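You operate a simulated robot arm through the tools that you are given. There is no shell and no other tool.

You run a simulated two-armed robot. Do the job below in one go: nothing can be reset, and whatever is moved stays where it is left.

## Task
Sand the white vent cover's filler flush and wipe off the dust.
Fine: fine block, then the grey cloth; put both back. Set down upright: fine block. What is to be rubbed or washed off counts as gone when no trace of it is left.

It is judged by the outcome, as a careful person would: the job done as asked, and still so three seconds after it is handed in. It fails if anything else is knocked over, pushed out of place, dropped, spilled or broken. Lids that push on must go on centred and level and be pressed home; caps that screw on are set level and turned clockwise until they are tight. Flat cloth is picked up by pressing the open fingertips on it (5 to 10 N) and closing them slowly along it; thin cloth reads only 2 to 8 mm in the jaws.

## Robot
Two 7-joint arms with fingered hands on one trunk that stands fixed in place. Base frame: the origin is at the foot of the trunk, x ahead of it, y to its left, z up; the work surface is at about z = 840. Units: mm, degrees, N and s.
The left shoulder is at [60, 138, 872], the right one opposite. With the tool pointing down near the work surface each hand reaches from about 400 to 920 mm from the base axis, measured 20 degrees to its own side. Payload 4 kg a hand.
Tool frame (each hand has its own): the origin (TCP) lies between the finger pads and is the grasp point; the fingertips stand 36 mm ahead of it; z points along the fingers, y is the line along which they close. The gripper opens to 120 mm; its body begins 42 mm behind the TCP. The gripper is a hand of 5 fingers: y runs from the thumb to the fingers, the wrist lies at [-15, -109, -200] in the tool frame.
Orientation is that of the tool frame in the base frame, as a unit quaternion [w, x, y, z]. With the fingers straight down and the wrist toward the robot, the tool's x, y and z point along [0, 1, 0], [1, 0, 0] and [0, 0, -1] of the base frame.

## Interface
- The arms move only by the tool arm_command. It takes "left_deltas", "right_deltas" or both (then of equal length, played together; a hand with none holds still); each is a list of rows, each an object of numbers (a shift or turn left out is 0): "dx", "dy", "dz": the shift along the tool's x, y, z in m; "ax", "ay", "az": the turn, a rotation vector about the tool's x, y, z in degrees. In form: [{"dx": .., "dy": .., "dz": .., "ax": .., "ay": .., "az": ..}, ...]. A call has 1 to 20 rows; each row is the pose to reach, as a shift and turn from the pose commanded when the call began, along the tool's axes at that moment. Rows are played at 5 a second. More than 50 mm and 8.6 degrees between two rows, and nothing of the call is played. Where a pose cannot be reached the arm comes as near as it can. A force on the tool above 40 N (or 10 N above the force at the start of the call, whichever is more), or a blocked arm, ends the call early, and 0.2 s more pass. In this call time passes only in rows, and 0.2 s behind the last. It gives the time, the measured TCP pose, the force on the tool (base axes), the opening and the grip force at its end, in the units of the frame above (readings bear some noise), with the torque about the TCP (base axes, N m) and any sound that the robot's microphone picked up.
- Cameras (640 x 400 px; columns grow to the right, rows downward): "scene" is now at [43.9, 24.4, 1501.8]; the picture's right is [0.26, -0.96, 0.00], its down [-0.61, -0.17, -0.77] and it looks along [0.75, 0.20, -0.63] (base axes); focal length 325 px, centre (320, 200). "left" rides on the left gripper at [-69, -79, -131] in its tool frame; the picture's right is [-0.78, -0.29, 0.55], its down [0.55, -0.73, 0.40] and it looks along [0.29, 0.61, 0.74] (tool axes); focal length 222 px, centre (320, 200). "right" rides on the right gripper at [69, -79, -131] in its tool frame; the picture's right is [-0.78, 0.29, -0.55], its down [-0.55, -0.73, 0.40] and it looks along [-0.29, 0.61, 0.74] (tool axes); focal length 222 px, centre (320, 200). There is no depth. A picture from a camera that has moved, and an enlarged one, comes with that camera's place and axes in the base frame and with its lens. The place of the scene camera against the robot may be out by one fixed shift of up to 18 mm in any direction.
- snapshot(camera): a new picture of that camera. No time passes.
- lift_body(by): slides the trunk up (or, below 0, down) by that many mm; the arms and the scene camera ride with it, the base frame stays. It gives what a move gives, with no picture.
- move_fingers(index, middle, ring, little, thumb_bend, thumb_turn, hand): sets how far each is bent, from 0 (flat) to 1 (curled in); at 0.3 the hand is open as for a grip, at 0.7 the pads meet at the TCP. One left out holds its place. A second passes; each finger stops where it meets its share of the squeeze, and holds until it gets a number again. It is the only way to open and close the hand. It gives what a move gives, with no picture; readings hold the bend of each and the force on index, middle, ring, little, thumb and palm. thumb_turn goes from beside the hand (0) to across from the fingers (1), as for a grip.
- pan_tilt(pan, tilt): turns the head with the scene camera to pan (to the left, within 86 degrees either way) and tilt (down, from -29 to 69), counted from straight ahead of the robot. It gives what a move gives.
- enlarge(camera, box): a new picture of the part [left, top, right, bottom] of that camera's present view, enlarged. No time passes.
- hand_in(): hands the job in; it is judged then, once.

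Places have to be worked out from the pictures, the camera data and where the tool is seen. Open the grippers and draw the arms clear of the work before you hand the job in, unless the task says otherwise.

The tools are called by a JSON object that holds its "method" and its "body". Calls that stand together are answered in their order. arm_command: Moves the arms, as the interface text tells. Its arguments: {"type":"object","properties":{"left_deltas":{"type":"array"},"right_deltas":{"type":"array"}},"required":[]} The other tools are called the same way: lift_body (by) moves the trunk up or down; move_fingers (index, middle, ring, little, thumb_bend, thumb_turn, hand) moves the fingers one by one; pan_tilt (pan, tilt) turns the head that bears the scene camera; snapshot (camera) takes a picture; enlarge (camera, box) takes an enlarged picture of a part of a camera's view; hand_in () hands the job in.

At the start:

```text
clock: 0.0
left_tcp_pos: [459.5, 496.0, 1114.8]
left_tcp_rot: [0.0, 0.707, 0.707, 0.0]
left_force: [-0.3, 0.1, -0.4]
left_wrist_torque: [-0.02, -0.03, -0.02]
left_gripper_width: 119.7
left_grasp_force: 0.1
left_shape: jaw
left_bend: [0.3, 0.3, 0.3, 0.3, 0.3, 0.97]
left_finger forces: [0.0, 0.0, 0.0, 0.1, 0.0, 0.0]
right_tcp_pos: [538.9, -11.3, 1183.9]
right_tcp_rot: [0.0, 0.707, 0.707, 0.0]
right_force: [-0.8, 0.8, 0.8]
right_wrist_torque: [0.0, -0.02, -0.03]
right_gripper_width: 119.7
right_grasp_force: 0.1
right_shape: jaw
right_bend: [0.3, 0.3, 0.3, 0.3, 0.3, 0.97]
right_finger forces: [0.0, 0.0, 0.0, 0.0, 0.1, 0.0]
trunk travel left (down, up): [-450.0, 140.0]
head pan, tilt (commanded): [15.3, 39.2]
```

scene: 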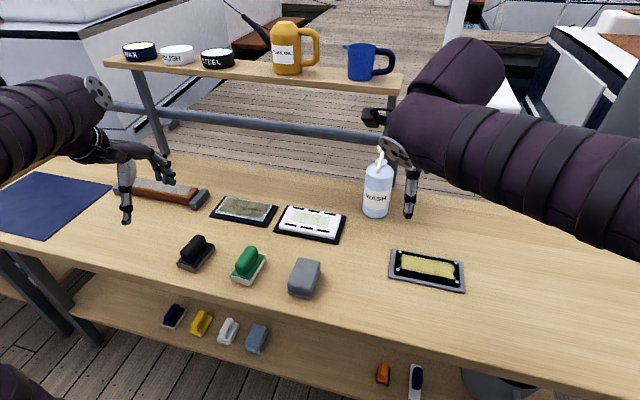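
right: 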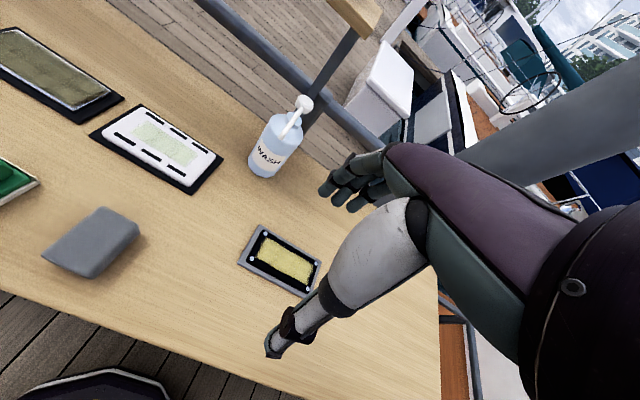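
left: 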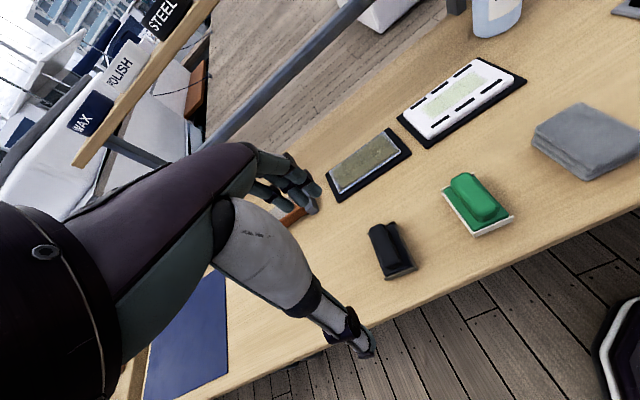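

I begin by enlarging the scene view to identify the blocks, the cloth and the white vent cover.

{"method": "enlarge", "body": {"camera": "scene", "box": [160, 180, 360, 305]}}

{"method": "enlarge", "body": {"camera": "left", "box": [320, 50, 640, 250]}}

{"method": "enlarge", "body": {"camera": "right", "box": [0, 80, 320, 280]}}

{"method": "enlarge", "body": {"camera": "scene", "box": [150, 290, 450, 400]}}

```text
3.20 times, centred on (260, 242) of scene
camera zoom: at [43.9, 24.4, 1501.8], right [0.26, -0.96, 0.0], down [-0.61, -0.17, -0.77], along [0.75, 0.2, -0.63], focal length 1039 px, centre (512, 64)
```

zoom: 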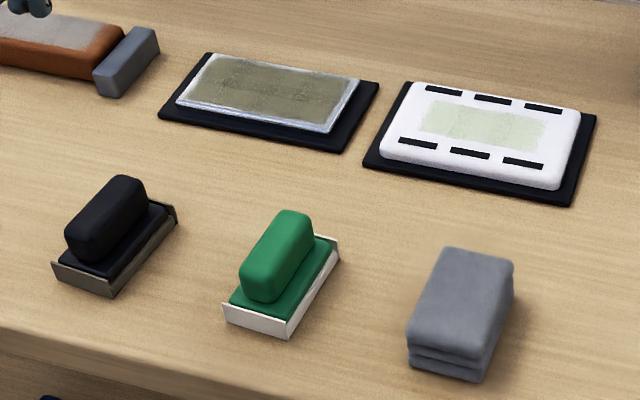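

```text
2.00 times, centred on (480, 150) of left
camera zoom: at [380.9, 426.3, 1246.1], right [-0.29, -0.78, -0.55], down [-0.73, 0.55, -0.4], along [0.61, 0.29, -0.74], focal length 444 px, centre (0, 300)
```

zoom: 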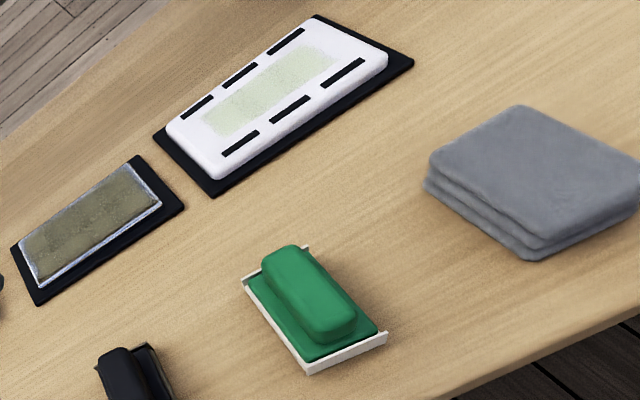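

```text
2.00 times, centred on (160, 180) of right
camera zoom: at [460.2, 57.8, 1315.3], right [0.29, -0.78, 0.55], down [-0.73, -0.55, -0.4], along [0.61, -0.29, -0.74], focal length 444 px, centre (640, 240)
```

zoom: 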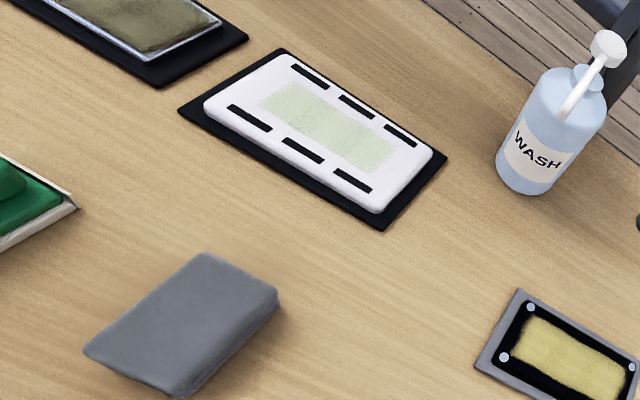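

```text
2.13 times, centred on (300, 345) of scene
camera zoom: at [43.9, 24.4, 1501.8], right [0.26, -0.96, 0.0], down [-0.61, -0.17, -0.77], along [0.75, 0.2, -0.63], focal length 693 px, centre (363, -109)
```

zoom: 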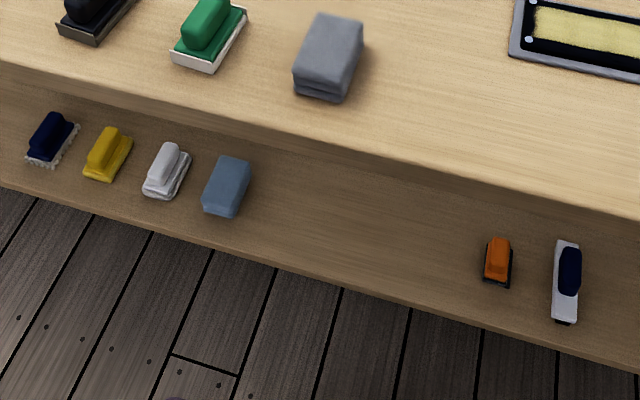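

The vent cover is at about (720, 235), the green block at about (520, 340), the black block further left, and the grey cloth at about (515, 187). I move the left hand a little closer over the blocks to judge which is the fine one and to measure them.

{"method": "arm_command", "body": {"left_deltas": [{"dx": -0.02, "dz": 0.02}, {"dx": -0.05, "dz": 0.04}, {"dx": -0.08, "dz": 0.06}, {"dx": -0.1, "dy": -0.02, "dz": 0.08}, {"dx": -0.1, "dy": -0.03, "dz": 0.09}]}}

{"method": "snapshot", "body": {"camera": "left"}}

{"method": "enlarge", "body": {"camera": "scene", "box": [170, 225, 290, 300]}}

```text
clock: 1.2
left_tcp_pos: [430.6, 395.6, 1025.1]
left_tcp_rot: [0.0, 0.707, 0.707, 0.0]
left_force: [-0.6, -0.3, -0.3]
left_wrist_torque: [0.05, 0.02, -0.02]
left_gripper_width: 119.9
left_grasp_force: 0.1
left_shape: jaw
left_bend: [0.3, 0.3, 0.3, 0.3, 0.3, 0.97]
left_finger forces: [0.2, 0.0, 0.1, 0.0, 0.0, 0.0]
right_tcp_pos: [538.7, -12.0, 1184.3]
right_tcp_rot: [0.0, 0.708, 0.707, 0.0]
right_force: [-0.3, 0.0, 0.4]
right_wrist_torque: [0.0, 0.0, 0.0]
right_gripper_width: 119.8
right_grasp_force: 0.0
right_shape: jaw
right_bend: [0.3, 0.3, 0.3, 0.3, 0.3, 0.97]
right_finger forces: [0.0, 0.0, 0.0, 0.0, 0.0, 0.1]
trunk travel left (down, up): [-450.0, 140.0]
head pan, tilt (commanded): [15.3, 39.2]
```

```text
taken
camera left: at [350.4, 325.8, 1156.2], right [-0.29, -0.79, -0.55], down [-0.73, 0.55, -0.4], along [0.61, 0.29, -0.74], focal length 222 px, centre (320, 200)
```

left: 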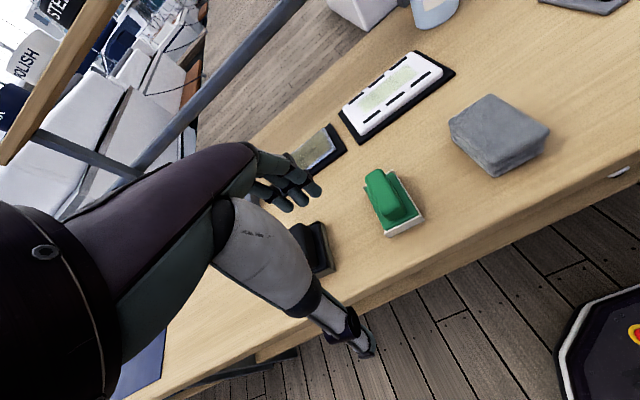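

```text
5.33 times, centred on (230, 262) of scene
camera zoom: at [43.9, 24.6, 1501.8], right [0.26, -0.96, 0.0], down [-0.61, -0.17, -0.77], along [0.75, 0.2, -0.63], focal length 1732 px, centre (800, -133)
```

zoom: 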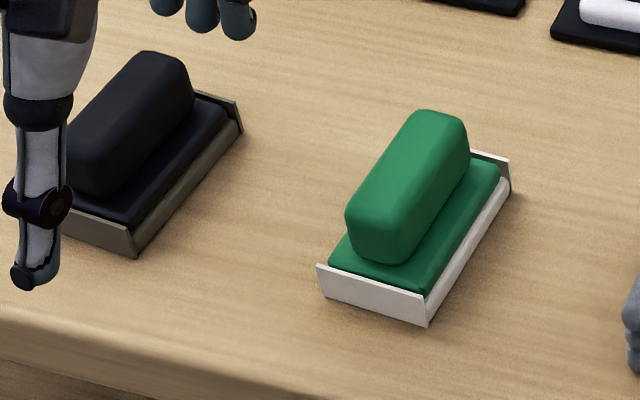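

The green block carries pale smooth paper, the black one dark grit. I check the items on the lower shelf and closer texture too before deciding.

{"method": "enlarge", "body": {"camera": "scene", "box": [150, 290, 290, 370]}}

{"method": "enlarge", "body": {"camera": "scene", "box": [340, 330, 460, 400]}}

{"method": "enlarge", "body": {"camera": "left", "box": [290, 150, 450, 280]}}

{"method": "enlarge", "body": {"camera": "left", "box": [330, 40, 470, 150]}}

```text
4.57 times, centred on (220, 330) of scene
camera zoom: at [43.9, 24.6, 1501.8], right [0.26, -0.96, 0.0], down [-0.61, -0.17, -0.77], along [0.75, 0.2, -0.63], focal length 1484 px, centre (777, -394)
```

zoom: 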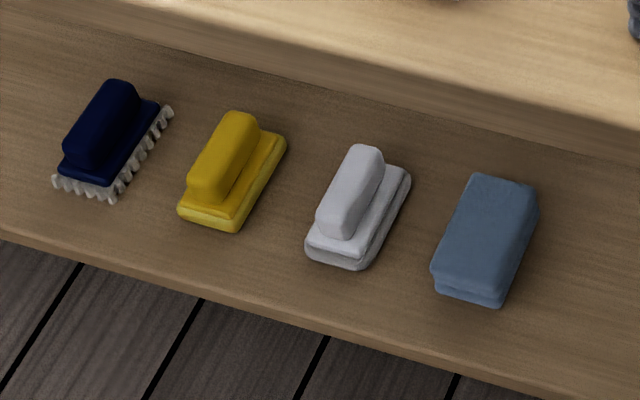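

```text
5.33 times, centred on (400, 365) of scene
camera zoom: at [43.9, 24.6, 1501.8], right [0.26, -0.96, 0.0], down [-0.61, -0.17, -0.77], along [0.75, 0.2, -0.63], focal length 1732 px, centre (-107, -680)
```

zoom: 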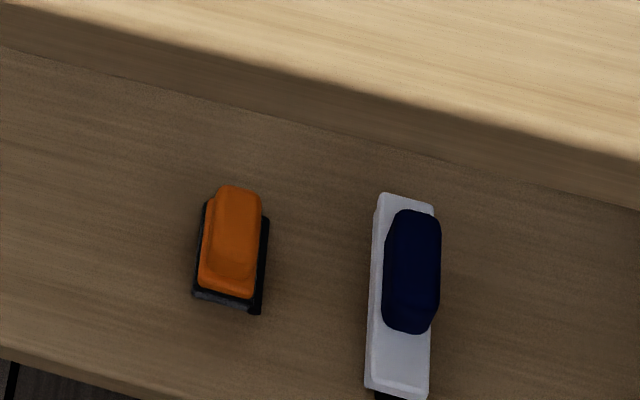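

```text
3.08 times, centred on (370, 215) of left
camera zoom: at [350.4, 325.8, 1156.2], right [-0.29, -0.79, -0.55], down [-0.73, 0.55, -0.4], along [0.61, 0.29, -0.74], focal length 684 px, centre (166, 154)
```

zoom: 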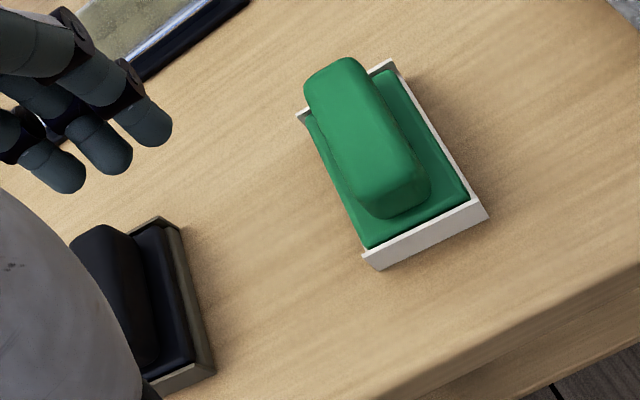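

```text
3.64 times, centred on (400, 95) of left
camera zoom: at [350.4, 325.8, 1156.2], right [-0.29, -0.79, -0.55], down [-0.73, 0.55, -0.4], along [0.61, 0.29, -0.74], focal length 808 px, centre (29, 582)
```

zoom: 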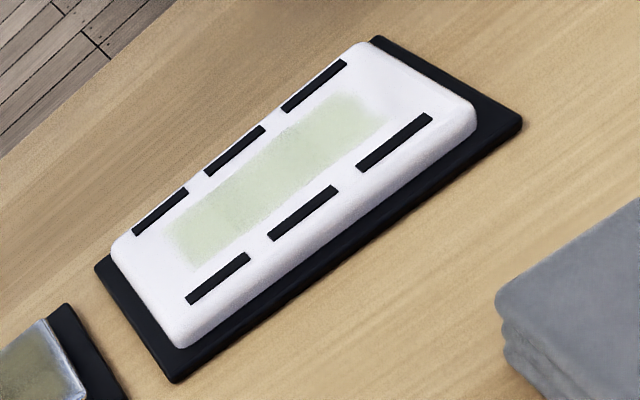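

Green with the pale paper is the fine block; it lies with its long axis along x at about (521, 340), with its handle about 30 mm wide across y. I turn the left hand 90° above it so that the fingers close across y.

{"method": "arm_command", "body": {"left_deltas": [{"dx": -0.005, "dy": 0.008, "az": 7.5}, {"dx": -0.01, "dy": 0.016, "az": 15}, {"dx": -0.015, "dy": 0.024, "az": 22.5}, {"dx": -0.02, "dy": 0.032, "az": 30}, {"dx": -0.025, "dy": 0.04, "az": 37.5}, {"dx": -0.03, "dy": 0.048, "az": 45}, {"dx": -0.035, "dy": 0.056, "az": 52.5}, {"dx": -0.04, "dy": 0.064, "az": 60}, {"dx": -0.045, "dy": 0.072, "az": 67.5}, {"dx": -0.05, "dy": 0.08, "az": 75}, {"dx": -0.055, "dy": 0.088, "az": 82.5}, {"dx": -0.055, "dy": 0.09, "az": 90}]}}

{"method": "snapshot", "body": {"camera": "left"}}

{"method": "snapshot", "body": {"camera": "scene"}}

```text
clock: 3.8
left_tcp_pos: [521.3, 342.0, 1026.3]
left_tcp_rot: [0.0, 1.0, -0.002, -0.001]
left_force: [0.3, 0.0, -0.2]
left_wrist_torque: [-0.01, 0.0, 0.03]
left_gripper_width: 119.7
left_grasp_force: 0.0
left_shape: jaw
left_bend: [0.3, 0.3, 0.3, 0.3, 0.3, 0.97]
left_finger forces: [0.0, 0.1, 0.0, 0.0, 0.0, 0.0]
right_tcp_pos: [538.6, -10.7, 1185.2]
right_tcp_rot: [0.0, 0.707, 0.707, 0.001]
right_force: [0.3, -0.3, 0.0]
right_wrist_torque: [-0.01, 0.03, -0.01]
right_gripper_width: 119.8
right_grasp_force: 0.1
right_shape: jaw
right_bend: [0.3, 0.3, 0.3, 0.3, 0.3, 0.97]
right_finger forces: [0.1, 0.0, 0.0, 0.1, 0.1, 0.0]
trunk travel left (down, up): [-450.0, 140.0]
head pan, tilt (commanded): [15.3, 39.2]
```

```text
taken
camera left: at [451.0, 420.5, 1156.2], right [-0.78, 0.29, -0.55], down [0.55, 0.73, -0.4], along [0.29, -0.61, -0.74], focal length 222 px, centre (320, 200)
```

left: 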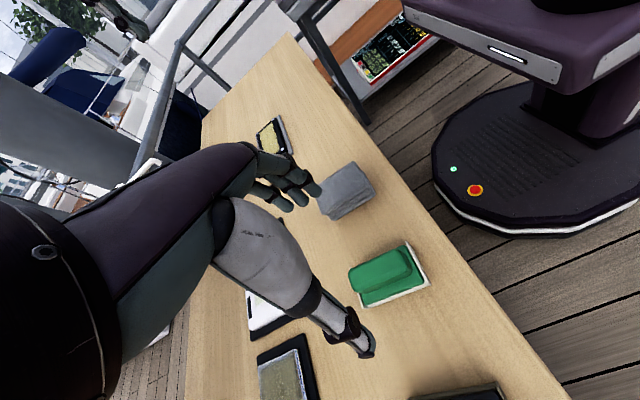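

```text
taken
camera scene: at [44.2, 24.5, 1501.8], right [0.26, -0.96, 0.0], down [-0.61, -0.17, -0.77], along [0.75, 0.2, -0.63], focal length 325 px, centre (320, 200)
```

scene: 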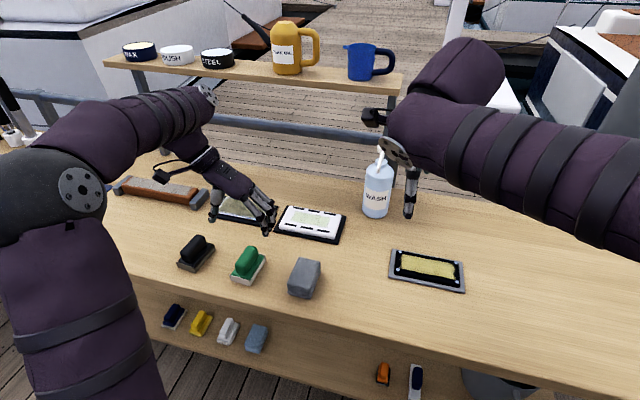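

The turn worked. I zoom on the hand and the block from both cameras to work out the finger geometry and block heading.

{"method": "enlarge", "body": {"camera": "scene", "box": [190, 170, 310, 245]}}

{"method": "enlarge", "body": {"camera": "left", "box": [240, 150, 460, 370]}}

```text
5.33 times, centred on (250, 208) of scene
camera zoom: at [44.2, 24.5, 1501.8], right [0.26, -0.96, 0.0], down [-0.61, -0.17, -0.77], along [0.75, 0.2, -0.63], focal length 1732 px, centre (693, 160)
```

zoom: 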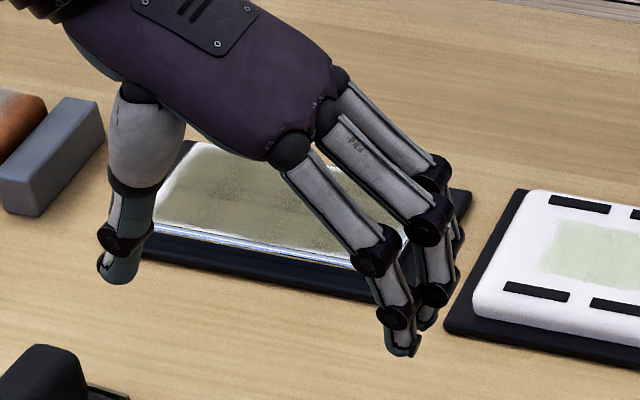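

```text
1.82 times, centred on (350, 260) of left
camera zoom: at [451.0, 420.5, 1156.2], right [-0.78, 0.29, -0.55], down [0.55, 0.73, -0.4], along [0.29, -0.61, -0.74], focal length 404 px, centre (266, 91)
```

zoom: 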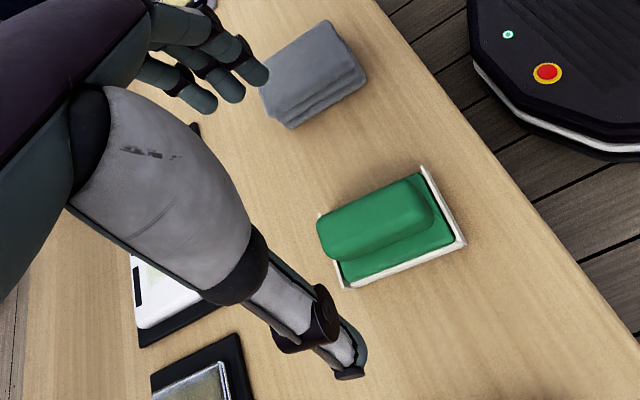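

The fingers arch over toward −y with the thumb opposite. I close the hand part-way in the air to learn how the fingertips come together at about the handle's width.

{"method": "move_fingers", "body": {"hand": "left", "index": 0.58, "middle": 0.58, "ring": 0.58, "little": 0.58, "thumb_bend": 0.58, "thumb_turn": 1.0}}

{"method": "enlarge", "body": {"camera": "scene", "box": [190, 170, 310, 245]}}

{"method": "enlarge", "body": {"camera": "left", "box": [240, 150, 460, 370]}}

{"method": "enlarge", "body": {"camera": "right", "box": [0, 0, 300, 200]}}

```text
clock: 4.8
left_tcp_pos: [519.7, 340.2, 1025.7]
left_tcp_rot: [-0.001, 1.0, 0.0, -0.001]
left_force: [0.1, 0.0, -0.1]
left_wrist_torque: [-0.07, -0.03, -0.01]
left_gripper_width: 39.4
left_grasp_force: 0.1
left_shape: fingers
left_bend: [0.57, 0.57, 0.57, 0.57, 0.57, 1.0]
left_finger forces: [0.0, 0.0, 0.0, 0.0, 0.1, 0.0]
right_tcp_pos: [539.2, -11.3, 1183.6]
right_tcp_rot: [0.0, 0.707, 0.707, 0.0]
right_force: [-0.2, -0.6, -0.4]
right_wrist_torque: [0.0, 0.0, 0.02]
right_gripper_width: 119.5
right_grasp_force: 0.0
right_shape: jaw
right_bend: [0.3, 0.3, 0.3, 0.3, 0.3, 0.97]
right_finger forces: [0.0, 0.0, 0.0, 0.0, 0.0, 0.0]
trunk travel left (down, up): [-450.0, 140.0]
head pan, tilt (commanded): [15.3, 39.2]
```

```text
5.33 times, centred on (250, 208) of scene
camera zoom: at [44.0, 24.4, 1501.8], right [0.26, -0.96, 0.0], down [-0.61, -0.17, -0.77], along [0.75, 0.2, -0.63], focal length 1732 px, centre (693, 160)
```

zoom: 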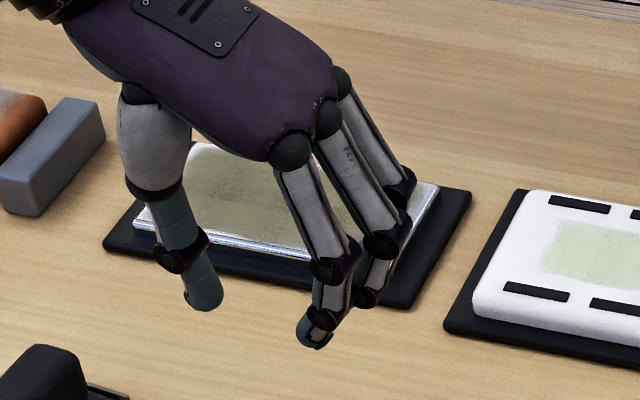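

```text
1.82 times, centred on (350, 260) of left
camera zoom: at [450.7, 420.1, 1156.2], right [-0.78, 0.29, -0.55], down [0.55, 0.73, -0.4], along [0.29, -0.61, -0.74], focal length 404 px, centre (266, 91)
```

zoom: 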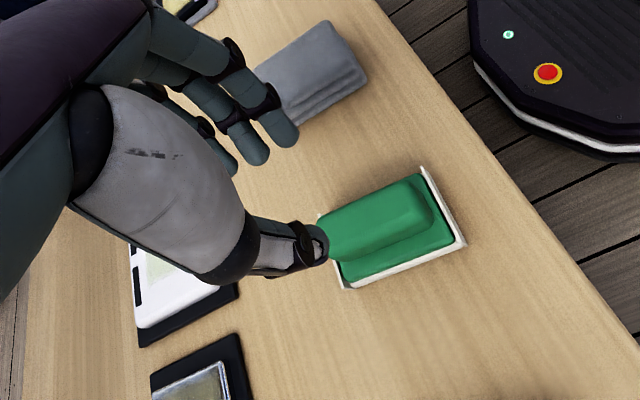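

```text
2.00 times, centred on (150, 100) of right
camera zoom: at [460.3, 57.8, 1315.3], right [0.29, -0.78, 0.55], down [-0.73, -0.55, -0.4], along [0.61, -0.29, -0.74], focal length 444 px, centre (660, 400)
```

zoom: 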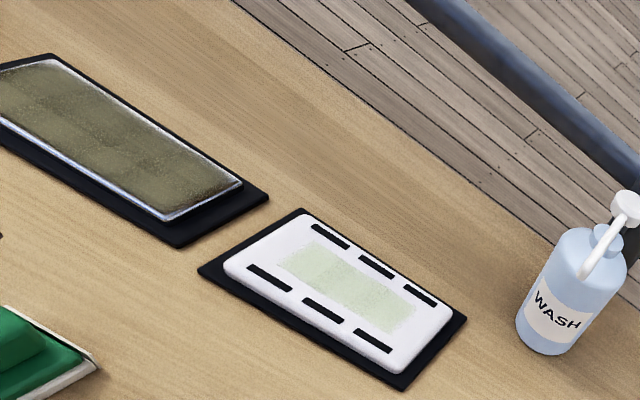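

At bend 0.57 the pads are 39 mm apart and the tips still stand about 36 mm ahead. I reopen a little, turn 3° more to match the block's heading, and come down above the handle for a close look.

{"method": "move_fingers", "body": {"hand": "left", "index": 0.46, "middle": 0.46, "ring": 0.46, "little": 0.46, "thumb_bend": 0.46, "thumb_turn": 1.0}}

{"method": "arm_command", "body": {"left_deltas": [{"dx": 0.001, "dz": 0.02, "az": 1.5}, {"dx": 0.002, "dz": 0.045, "az": 3}, {"dx": 0.003, "dz": 0.07, "az": 3}, {"dx": 0.003, "dz": 0.08, "az": 3}]}}

{"method": "snapshot", "body": {"camera": "left"}}

{"method": "enlarge", "body": {"camera": "scene", "box": [190, 190, 310, 290]}}

```text
clock: 5.8
left_tcp_pos: [519.4, 341.4, 1025.0]
left_tcp_rot: [0.0, 1.0, 0.0, 0.0]
left_force: [-0.3, -0.2, 0.0]
left_wrist_torque: [-0.01, 0.02, 0.0]
left_gripper_width: 71.1
left_grasp_force: 0.0
left_shape: fingers
left_bend: [0.46, 0.46, 0.46, 0.46, 0.46, 1.0]
left_finger forces: [0.0, 0.0, 0.0, 0.0, 0.0, 0.1]
right_tcp_pos: [539.4, -11.1, 1183.1]
right_tcp_rot: [0.0, 0.707, 0.707, 0.0]
right_force: [-0.1, 0.0, 0.0]
right_wrist_torque: [-0.01, 0.02, -0.01]
right_gripper_width: 120.0
right_grasp_force: 0.0
right_shape: jaw
right_bend: [0.3, 0.3, 0.3, 0.3, 0.3, 0.97]
right_finger forces: [0.0, 0.1, 0.1, 0.1, 0.0, 0.1]
trunk travel left (down, up): [-450.0, 140.0]
head pan, tilt (commanded): [15.3, 39.2]
```

```text
clock: 6.8
left_tcp_pos: [523.2, 341.1, 946.5]
left_tcp_rot: [-0.001, 1.0, -0.027, 0.0]
left_force: [-1.0, -0.5, 0.5]
left_wrist_torque: [0.01, 0.03, -0.03]
left_gripper_width: 71.2
left_grasp_force: 0.2
left_shape: fingers
left_bend: [0.46, 0.46, 0.46, 0.46, 0.46, 1.0]
left_finger forces: [0.0, 0.0, 0.0, 0.0, 0.1, 0.0]
right_tcp_pos: [539.1, -11.8, 1184.4]
right_tcp_rot: [0.0, 0.707, 0.707, 0.0]
right_force: [-1.0, 0.1, 0.4]
right_wrist_torque: [0.03, 0.02, 0.0]
right_gripper_width: 119.6
right_grasp_force: 0.2
right_shape: jaw
right_bend: [0.3, 0.3, 0.3, 0.3, 0.3, 0.97]
right_finger forces: [0.0, 0.0, 0.0, 0.0, 0.0, 0.0]
trunk travel left (down, up): [-450.0, 140.0]
head pan, tilt (commanded): [15.3, 39.2]
```

```text
taken
camera left: at [458.1, 423.4, 1076.0], right [-0.77, 0.33, -0.55], down [0.59, 0.71, -0.4], along [0.25, -0.63, -0.74], focal length 222 px, centre (320, 200)
```

left: 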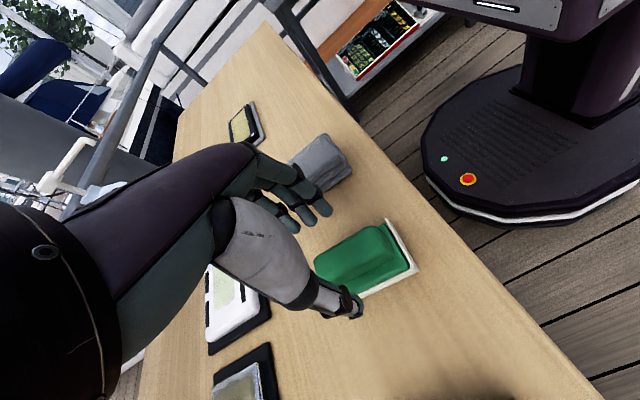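

```text
4.00 times, centred on (250, 240) of scene
camera zoom: at [44.0, 24.5, 1501.8], right [0.26, -0.96, 0.0], down [-0.61, -0.17, -0.77], along [0.75, 0.2, -0.63], focal length 1299 px, centre (600, 40)
```

zoom: 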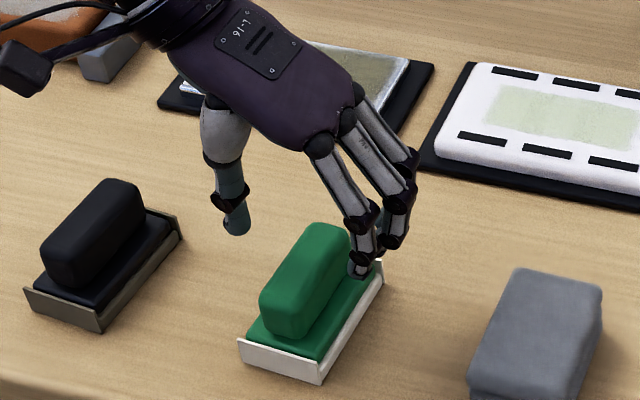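

The hand straddles the handle nicely. I zoom in on the block with the left camera for the handle's height and the pad's top.

{"method": "enlarge", "body": {"camera": "left", "box": [250, 170, 450, 340]}}

{"method": "enlarge", "body": {"camera": "scene", "box": [220, 235, 290, 290]}}

```text
2.35 times, centred on (350, 255) of left
camera zoom: at [458.1, 423.4, 1076.0], right [-0.77, 0.33, -0.55], down [0.59, 0.71, -0.4], along [0.25, -0.63, -0.74], focal length 523 px, centre (249, 71)
```

zoom: 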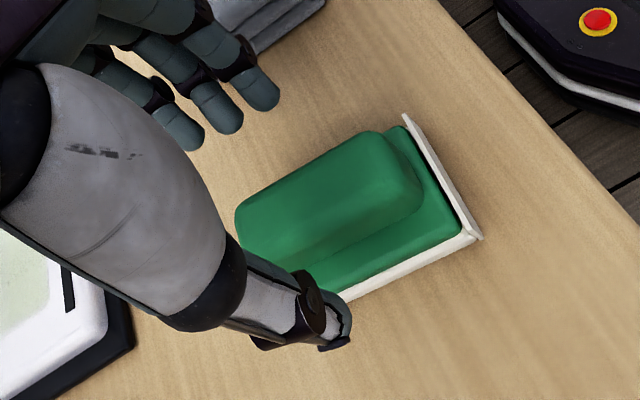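

```text
7.27 times, centred on (255, 262) of scene
camera zoom: at [44.0, 24.5, 1501.8], right [0.26, -0.96, 0.0], down [-0.61, -0.17, -0.77], along [0.75, 0.2, -0.63], focal length 2362 px, centre (793, -254)
```

zoom: 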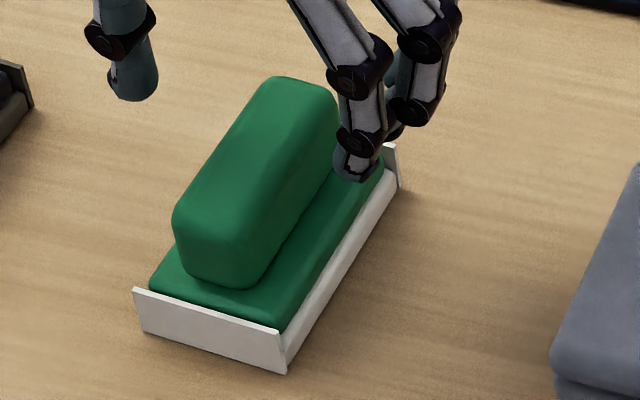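

The handle is about 30 mm wide and tops out near z = 886, with the pad top near z = 857. I go down until the tips stand about z = 862, then close on the handle.

{"method": "arm_command", "body": {"left_deltas": [{"dz": 0.012}, {"dz": 0.024}, {"dz": 0.034}, {"dz": 0.042}, {"dz": 0.047}]}}

{"method": "enlarge", "body": {"camera": "left", "box": [250, 170, 450, 340]}}

{"method": "enlarge", "body": {"camera": "scene", "box": [200, 210, 310, 290]}}

```text
clock: 8.0
left_tcp_pos: [521.9, 341.7, 898.6]
left_tcp_rot: [0.0, 1.0, -0.026, 0.0]
left_force: [0.2, -0.1, -0.1]
left_wrist_torque: [-0.01, 0.02, -0.03]
left_gripper_width: 71.4
left_grasp_force: 0.0
left_shape: fingers
left_bend: [0.46, 0.46, 0.46, 0.46, 0.46, 1.0]
left_finger forces: [0.1, 0.1, 0.0, 0.0, 0.0, 0.0]
right_tcp_pos: [538.5, -11.9, 1184.3]
right_tcp_rot: [0.0, 0.707, 0.707, 0.0]
right_force: [0.0, -0.9, 0.7]
right_wrist_torque: [-0.02, -0.01, 0.01]
right_gripper_width: 119.8
right_grasp_force: 0.1
right_shape: jaw
right_bend: [0.3, 0.3, 0.3, 0.3, 0.3, 0.97]
right_finger forces: [0.0, 0.1, 0.0, 0.1, 0.1, 0.1]
trunk travel left (down, up): [-450.0, 140.0]
head pan, tilt (commanded): [15.3, 39.2]
```

```text
2.35 times, centred on (350, 255) of left
camera zoom: at [458.0, 423.7, 1029.2], right [-0.77, 0.33, -0.55], down [0.59, 0.71, -0.4], along [0.25, -0.63, -0.74], focal length 523 px, centre (249, 71)
```

zoom: 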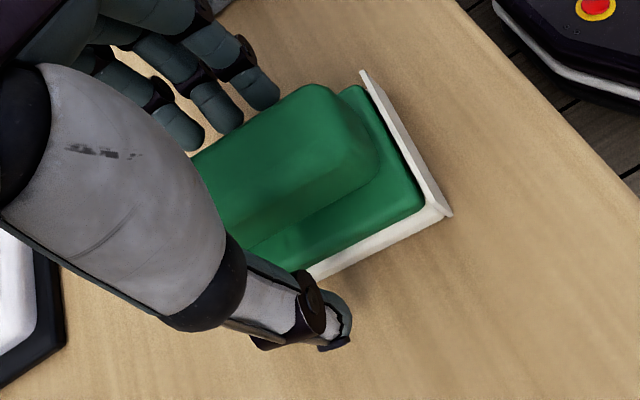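

```text
5.00 times, centred on (255, 250) of scene
camera zoom: at [44.0, 24.5, 1501.8], right [0.26, -0.96, 0.0], down [-0.61, -0.17, -0.77], along [0.75, 0.2, -0.63], focal length 1624 px, centre (645, -50)
```

zoom: 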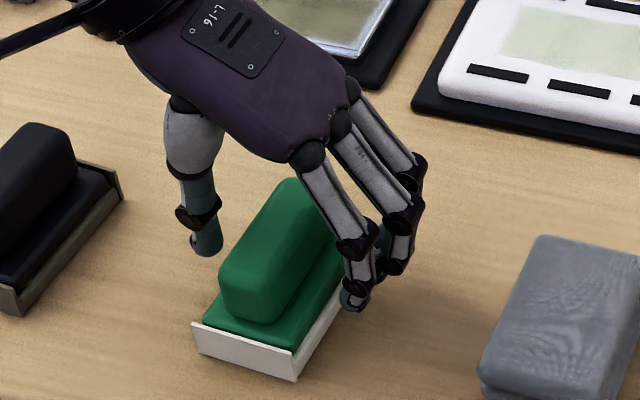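

Index, middle and ring tips come out at x ≈ 513, 532, 553, so the finger row sits about 15 mm too far along the handle. I shift back 15 mm along x, then close.

{"method": "arm_command", "body": {"left_deltas": [{"dx": -0.008}, {"dx": -0.015}, {"dx": -0.015}]}}

{"method": "move_fingers", "body": {"hand": "left", "index": 0.58, "middle": 0.58, "ring": 0.58, "little": 0.58, "thumb_bend": 0.58}}

{"method": "enlarge", "body": {"camera": "scene", "box": [200, 210, 310, 290]}}

{"method": "enlarge", "body": {"camera": "left", "box": [250, 170, 450, 340]}}

```text
clock: 8.8
left_tcp_pos: [508.3, 340.7, 899.5]
left_tcp_rot: [0.0, 1.0, -0.026, 0.0]
left_force: [-0.4, 0.7, -0.4]
left_wrist_torque: [0.01, 0.01, -0.02]
left_gripper_width: 71.2
left_grasp_force: 0.1
left_shape: fingers
left_bend: [0.46, 0.46, 0.46, 0.46, 0.46, 1.0]
left_finger forces: [0.0, 0.0, 0.1, 0.0, 0.1, 0.1]
right_tcp_pos: [538.1, -10.2, 1184.7]
right_tcp_rot: [0.0, 0.707, 0.707, 0.0]
right_force: [0.0, 0.1, -0.1]
right_wrist_torque: [-0.01, 0.03, -0.03]
right_gripper_width: 119.8
right_grasp_force: 0.1
right_shape: jaw
right_bend: [0.3, 0.3, 0.3, 0.3, 0.3, 0.97]
right_finger forces: [0.0, 0.0, 0.0, 0.1, 0.0, 0.0]
trunk travel left (down, up): [-450.0, 140.0]
head pan, tilt (commanded): [15.3, 39.2]
```

```text
clock: 9.8
left_tcp_pos: [507.2, 341.6, 898.3]
left_tcp_rot: [-0.001, 1.0, -0.026, 0.0]
left_force: [-0.3, -1.5, 0.8]
left_wrist_torque: [-0.04, -0.01, 0.01]
left_gripper_width: 47.2
left_grasp_force: 3.9
left_shape: fingers
left_bend: [0.55, 0.55, 0.57, 0.57, 0.54, 1.0]
left_finger forces: [2.0, 2.3, 0.1, 0.0, 3.1, 0.0]
right_tcp_pos: [538.9, -11.9, 1184.7]
right_tcp_rot: [0.0, 0.707, 0.707, 0.0]
right_force: [0.5, -0.7, -0.1]
right_wrist_torque: [-0.01, 0.01, 0.02]
right_gripper_width: 119.7
right_grasp_force: 0.2
right_shape: jaw
right_bend: [0.3, 0.3, 0.3, 0.3, 0.3, 0.97]
right_finger forces: [0.2, 0.0, 0.1, 0.0, 0.1, 0.0]
trunk travel left (down, up): [-450.0, 140.0]
head pan, tilt (commanded): [15.3, 39.2]
```

```text
5.00 times, centred on (255, 250) of scene
camera zoom: at [43.9, 24.2, 1501.8], right [0.26, -0.96, 0.0], down [-0.61, -0.17, -0.77], along [0.75, 0.2, -0.63], focal length 1624 px, centre (645, -50)
```

zoom: 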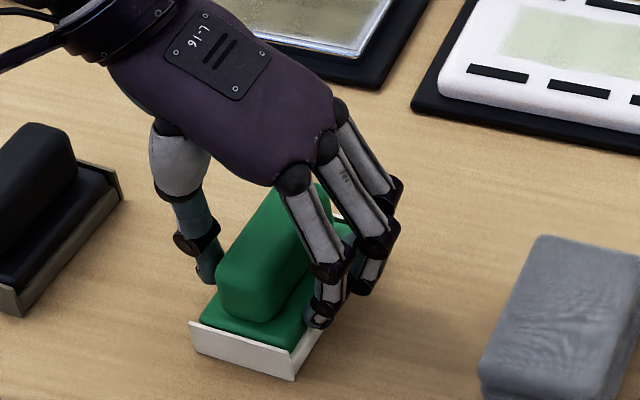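

```text
2.35 times, centred on (350, 255) of left
camera zoom: at [443.0, 423.7, 1029.5], right [-0.77, 0.33, -0.55], down [0.59, 0.71, -0.4], along [0.25, -0.63, -0.74], focal length 523 px, centre (249, 71)
```

zoom: 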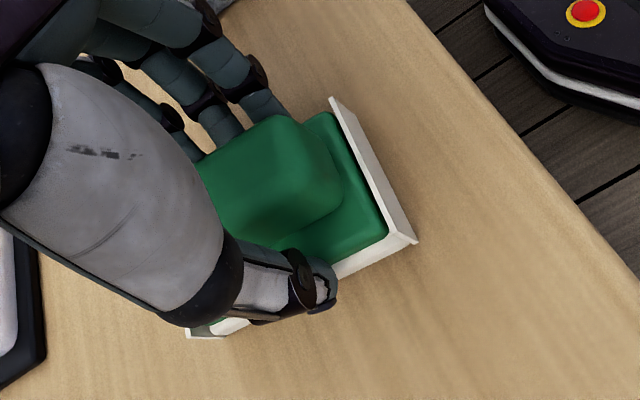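

The thumb and first two fingers stopped at a width of 47 mm, which means they met the sides of the 53 mm base, not the handle. I reopen, rise 8 mm and close again.

{"method": "move_fingers", "body": {"hand": "left", "index": 0.46, "middle": 0.46, "ring": 0.46, "little": 0.46, "thumb_bend": 0.46}}

{"method": "arm_command", "body": {"left_deltas": [{"dz": -0.004}, {"dz": -0.008}, {"dz": -0.008}]}}

{"method": "move_fingers", "body": {"hand": "left", "index": 0.58, "middle": 0.58, "ring": 0.58, "little": 0.58, "thumb_bend": 0.58}}

{"method": "enlarge", "body": {"camera": "scene", "box": [200, 210, 310, 290]}}

{"method": "enlarge", "body": {"camera": "left", "box": [250, 170, 450, 340]}}

```text
clock: 10.8
left_tcp_pos: [508.0, 340.6, 898.2]
left_tcp_rot: [0.0, 1.0, -0.026, 0.0]
left_force: [0.2, 0.2, 0.4]
left_wrist_torque: [-0.02, 0.01, -0.04]
left_gripper_width: 71.3
left_grasp_force: 0.0
left_shape: fingers
left_bend: [0.46, 0.46, 0.46, 0.46, 0.46, 1.0]
left_finger forces: [0.0, 0.0, 0.1, 0.0, 0.0, 0.0]
right_tcp_pos: [539.3, -10.0, 1183.9]
right_tcp_rot: [0.0, 0.707, 0.708, 0.0]
right_force: [0.4, -0.1, -0.6]
right_wrist_torque: [0.0, 0.02, -0.01]
right_gripper_width: 119.6
right_grasp_force: 0.0
right_shape: jaw
right_bend: [0.3, 0.3, 0.3, 0.3, 0.3, 0.97]
right_finger forces: [0.1, 0.0, 0.1, 0.0, 0.0, 0.1]
trunk travel left (down, up): [-450.0, 140.0]
head pan, tilt (commanded): [15.3, 39.2]
```

```text
clock: 11.6
left_tcp_pos: [508.3, 341.3, 905.5]
left_tcp_rot: [0.0, 1.0, -0.026, 0.0]
left_force: [-0.4, 0.7, 0.3]
left_wrist_torque: [0.04, 0.02, 0.0]
left_gripper_width: 71.3
left_grasp_force: 0.2
left_shape: fingers
left_bend: [0.46, 0.46, 0.46, 0.46, 0.46, 1.0]
left_finger forces: [0.0, 0.0, 0.1, 0.0, 0.0, 0.0]
right_tcp_pos: [538.2, -11.2, 1184.2]
right_tcp_rot: [0.001, 0.707, 0.707, 0.0]
right_force: [0.1, -0.7, -0.5]
right_wrist_torque: [0.03, 0.02, 0.0]
right_gripper_width: 119.7
right_grasp_force: 0.1
right_shape: jaw
right_bend: [0.3, 0.3, 0.3, 0.3, 0.3, 0.97]
right_finger forces: [0.1, 0.1, 0.0, 0.0, 0.1, 0.1]
trunk travel left (down, up): [-450.0, 140.0]
head pan, tilt (commanded): [15.3, 39.2]
```

```text
clock: 12.6
left_tcp_pos: [508.2, 340.3, 906.7]
left_tcp_rot: [0.0, 1.0, -0.026, 0.0]
left_force: [0.6, -0.3, -0.9]
left_wrist_torque: [0.02, 0.02, 0.02]
left_gripper_width: 39.4
left_grasp_force: 0.0
left_shape: fingers
left_bend: [0.57, 0.57, 0.57, 0.57, 0.57, 1.0]
left_finger forces: [0.1, 0.0, 0.0, 0.0, 0.1, 0.0]
right_tcp_pos: [538.1, -11.1, 1184.7]
right_tcp_rot: [0.0, 0.706, 0.708, 0.0]
right_force: [0.0, -0.4, -0.2]
right_wrist_torque: [0.02, 0.0, 0.0]
right_gripper_width: 119.6
right_grasp_force: 0.1
right_shape: jaw
right_bend: [0.3, 0.3, 0.3, 0.3, 0.3, 0.97]
right_finger forces: [0.0, 0.0, 0.0, 0.0, 0.0, 0.0]
trunk travel left (down, up): [-450.0, 140.0]
head pan, tilt (commanded): [15.3, 39.2]
```

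```text
5.00 times, centred on (255, 250) of scene
camera zoom: at [44.0, 24.4, 1501.8], right [0.26, -0.96, 0.0], down [-0.61, -0.17, -0.77], along [0.75, 0.2, -0.63], focal length 1624 px, centre (645, -50)
```

zoom: 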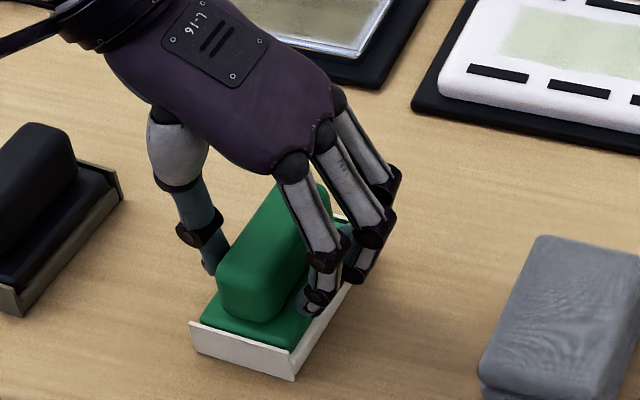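

```text
2.35 times, centred on (350, 255) of left
camera zoom: at [442.9, 423.7, 1037.2], right [-0.77, 0.33, -0.55], down [0.59, 0.71, -0.4], along [0.25, -0.63, -0.74], focal length 523 px, centre (249, 71)
```

zoom: 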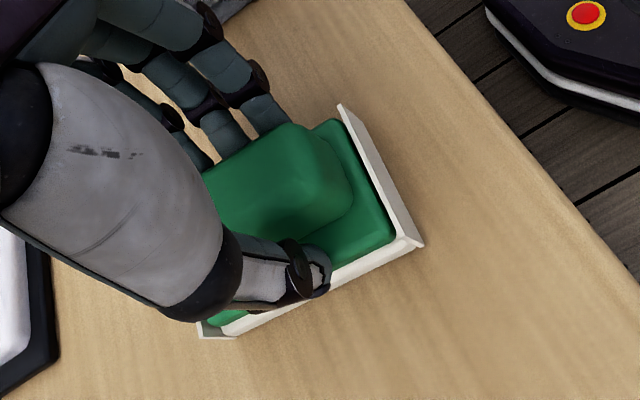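

Now the tips pass above the pad with no contact at 39 mm. I close on to grip the handle.

{"method": "move_fingers", "body": {"hand": "left", "index": 0.66, "middle": 0.66, "ring": 0.66, "little": 0.66, "thumb_bend": 0.66}}

{"method": "enlarge", "body": {"camera": "scene", "box": [200, 210, 310, 290]}}

{"method": "enlarge", "body": {"camera": "left", "box": [250, 170, 450, 340]}}

```text
clock: 13.6
left_tcp_pos: [507.9, 341.8, 906.2]
left_tcp_rot: [0.0, 1.0, -0.026, 0.001]
left_force: [-0.1, -0.8, 0.0]
left_wrist_torque: [-0.01, -0.01, 0.0]
left_gripper_width: 26.5
left_grasp_force: 6.9
left_shape: fingers
left_bend: [0.63, 0.64, 0.65, 0.66, 0.61, 1.0]
left_finger forces: [2.9, 2.5, 1.5, 0.0, 7.1, 0.1]
right_tcp_pos: [538.2, -11.7, 1184.5]
right_tcp_rot: [0.0, 0.707, 0.707, 0.0]
right_force: [-0.6, -0.6, -0.3]
right_wrist_torque: [0.0, -0.01, 0.0]
right_gripper_width: 119.8
right_grasp_force: 0.0
right_shape: jaw
right_bend: [0.3, 0.3, 0.3, 0.3, 0.3, 0.97]
right_finger forces: [0.1, 0.0, 0.0, 0.0, 0.0, 0.0]
trunk travel left (down, up): [-450.0, 140.0]
head pan, tilt (commanded): [15.3, 39.2]
```

```text
5.00 times, centred on (255, 250) of scene
camera zoom: at [44.0, 24.4, 1501.8], right [0.26, -0.96, 0.0], down [-0.61, -0.17, -0.77], along [0.75, 0.2, -0.63], focal length 1624 px, centre (645, -50)
```

zoom: 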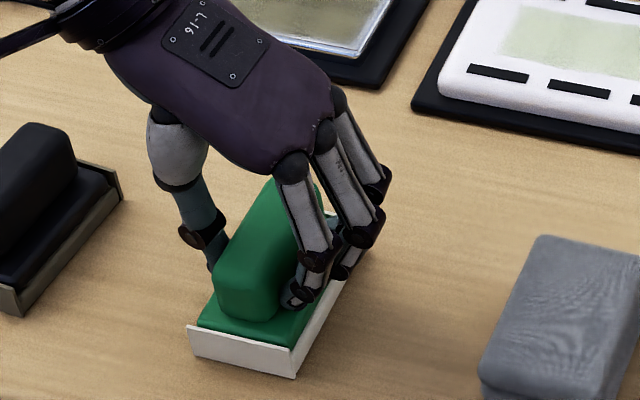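

```text
2.35 times, centred on (350, 255) of left
camera zoom: at [442.9, 423.7, 1037.2], right [-0.77, 0.33, -0.55], down [0.59, 0.71, -0.4], along [0.25, -0.63, -0.74], focal length 523 px, centre (249, 71)
```

zoom: 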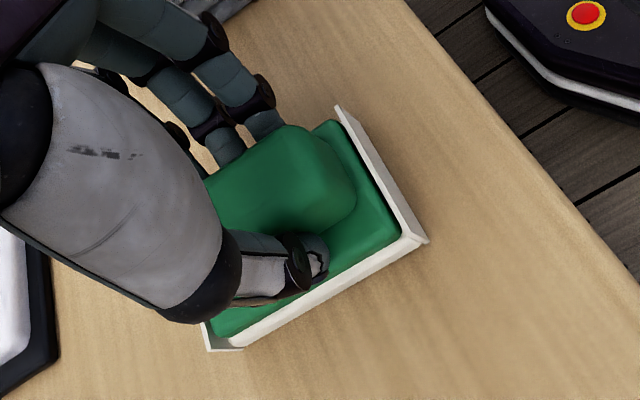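

The handle is held (width 26.5 mm, 7 N). I squeeze more firmly before lifting.

{"method": "move_fingers", "body": {"hand": "left", "index": 0.85, "middle": 0.85, "ring": 0.85, "little": 0.85, "thumb_bend": 0.85}}

{"method": "enlarge", "body": {"camera": "left", "box": [250, 170, 450, 340]}}

```text
clock: 14.6
left_tcp_pos: [508.2, 341.4, 907.2]
left_tcp_rot: [0.001, 1.0, -0.026, 0.0]
left_force: [-1.2, 1.0, -0.7]
left_wrist_torque: [-0.01, 0.03, 0.02]
left_gripper_width: 25.6
left_grasp_force: 25.4
left_shape: fingers
left_bend: [0.72, 0.73, 0.73, 0.85, 0.61, 0.98]
left_finger forces: [10.3, 6.9, 8.0, 0.1, 25.7, 0.1]
right_tcp_pos: [537.5, -12.7, 1183.8]
right_tcp_rot: [-0.001, 0.707, 0.707, 0.0]
right_force: [0.7, 0.7, 0.1]
right_wrist_torque: [0.01, 0.0, -0.01]
right_gripper_width: 119.7
right_grasp_force: 0.0
right_shape: jaw
right_bend: [0.3, 0.3, 0.3, 0.3, 0.3, 0.97]
right_finger forces: [0.0, 0.0, 0.0, 0.0, 0.0, 0.0]
trunk travel left (down, up): [-450.0, 140.0]
head pan, tilt (commanded): [15.3, 39.2]
```

```text
2.35 times, centred on (350, 255) of left
camera zoom: at [442.8, 423.7, 1037.2], right [-0.77, 0.33, -0.55], down [0.59, 0.71, -0.4], along [0.25, -0.63, -0.74], focal length 523 px, centre (249, 71)
```

zoom: 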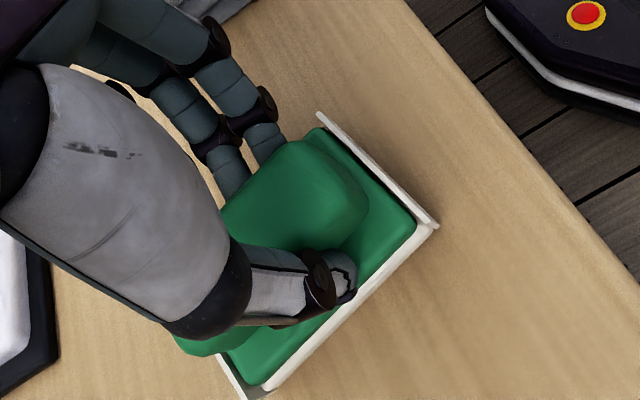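

The ring finger's push has turned the block about 15° (its heading is now roughly +12°, centre near (520, 352)) since the thumb was off-centre. I reopen to regrip with thumb, index and middle balanced about the handle's centre.

{"method": "move_fingers", "body": {"hand": "left", "index": 0.46, "middle": 0.46, "ring": 0.46, "little": 0.46, "thumb_bend": 0.46, "thumb_turn": 1.0}}

{"method": "enlarge", "body": {"camera": "left", "box": [230, 170, 450, 360]}}

{"method": "enlarge", "body": {"camera": "scene", "box": [200, 210, 310, 290]}}

```text
clock: 15.6
left_tcp_pos: [508.2, 340.6, 906.2]
left_tcp_rot: [-0.001, 1.0, -0.026, 0.001]
left_force: [6.0, 1.7, 11.1]
left_wrist_torque: [-0.1, -0.52, 0.13]
left_gripper_width: 71.2
left_grasp_force: 5.5
left_shape: fingers
left_bend: [0.46, 0.46, 0.46, 0.78, 0.46, 1.0]
left_finger forces: [0.1, 0.0, 0.0, 10.7, 0.0, 0.0]
right_tcp_pos: [538.5, -11.9, 1184.6]
right_tcp_rot: [-0.001, 0.707, 0.707, 0.0]
right_force: [0.5, -1.0, 1.0]
right_wrist_torque: [0.01, -0.03, -0.03]
right_gripper_width: 119.6
right_grasp_force: 0.2
right_shape: jaw
right_bend: [0.3, 0.3, 0.3, 0.3, 0.3, 0.97]
right_finger forces: [0.0, 0.1, 0.1, 0.0, 0.1, 0.1]
trunk travel left (down, up): [-450.0, 140.0]
head pan, tilt (commanded): [15.3, 39.2]
```

```text
2.11 times, centred on (340, 265) of left
camera zoom: at [443.0, 423.5, 1037.6], right [-0.77, 0.33, -0.55], down [0.59, 0.71, -0.4], along [0.26, -0.63, -0.74], focal length 468 px, centre (278, 63)
```

zoom: 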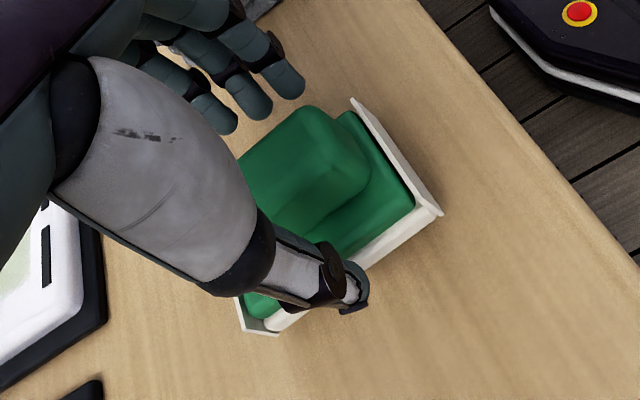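

```text
5.00 times, centred on (255, 250) of scene
camera zoom: at [43.8, 24.2, 1501.8], right [0.26, -0.96, 0.0], down [-0.61, -0.17, -0.77], along [0.75, 0.2, -0.63], focal length 1624 px, centre (645, -50)
```

zoom: 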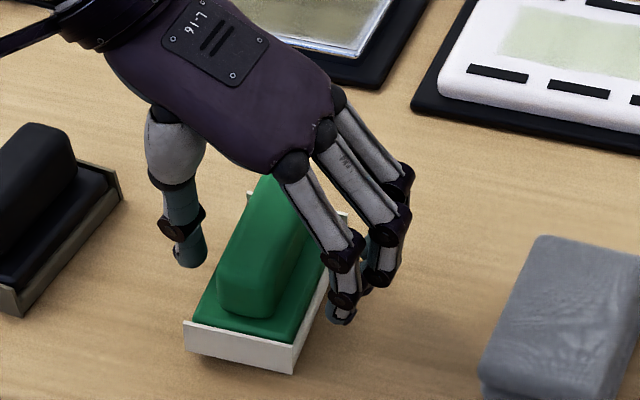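

The little finger had curled round the far end of the handle and is caught as it opens (10.7 N). I curl it back to free it, then lift straight up before opening it.

{"method": "move_fingers", "body": {"hand": "left", "little": 0.85}}

{"method": "enlarge", "body": {"camera": "scene", "box": [200, 210, 310, 290]}}

```text
clock: 16.6
left_tcp_pos: [509.2, 341.8, 904.8]
left_tcp_rot: [0.0, 1.0, -0.026, 0.0]
left_force: [-1.0, 0.5, 0.3]
left_wrist_torque: [0.02, 0.01, 0.01]
left_gripper_width: 71.1
left_grasp_force: 0.1
left_shape: fingers
left_bend: [0.46, 0.46, 0.46, 0.85, 0.46, 1.0]
left_finger forces: [0.1, 0.0, 0.0, 0.0, 0.1, 0.0]
right_tcp_pos: [537.3, -11.5, 1184.4]
right_tcp_rot: [0.0, 0.707, 0.707, 0.0]
right_force: [0.5, -0.5, 0.7]
right_wrist_torque: [0.02, 0.02, 0.02]
right_gripper_width: 119.8
right_grasp_force: 0.1
right_shape: jaw
right_bend: [0.3, 0.3, 0.3, 0.3, 0.3, 0.97]
right_finger forces: [0.1, 0.0, 0.0, 0.1, 0.0, 0.0]
trunk travel left (down, up): [-450.0, 140.0]
head pan, tilt (commanded): [15.3, 39.2]
```

```text
5.00 times, centred on (255, 250) of scene
camera zoom: at [44.0, 24.4, 1501.8], right [0.26, -0.96, 0.0], down [-0.61, -0.17, -0.77], along [0.75, 0.2, -0.63], focal length 1624 px, centre (645, -50)
```

zoom: 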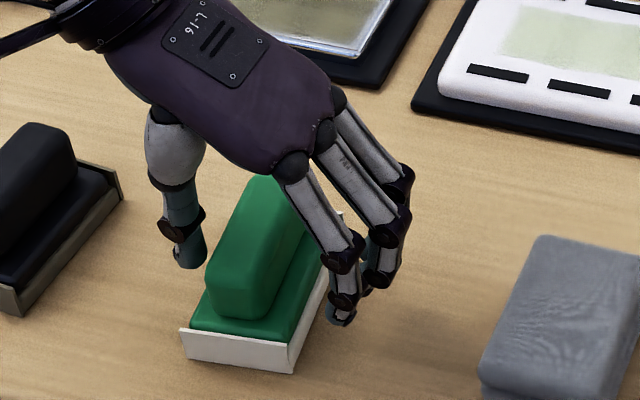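

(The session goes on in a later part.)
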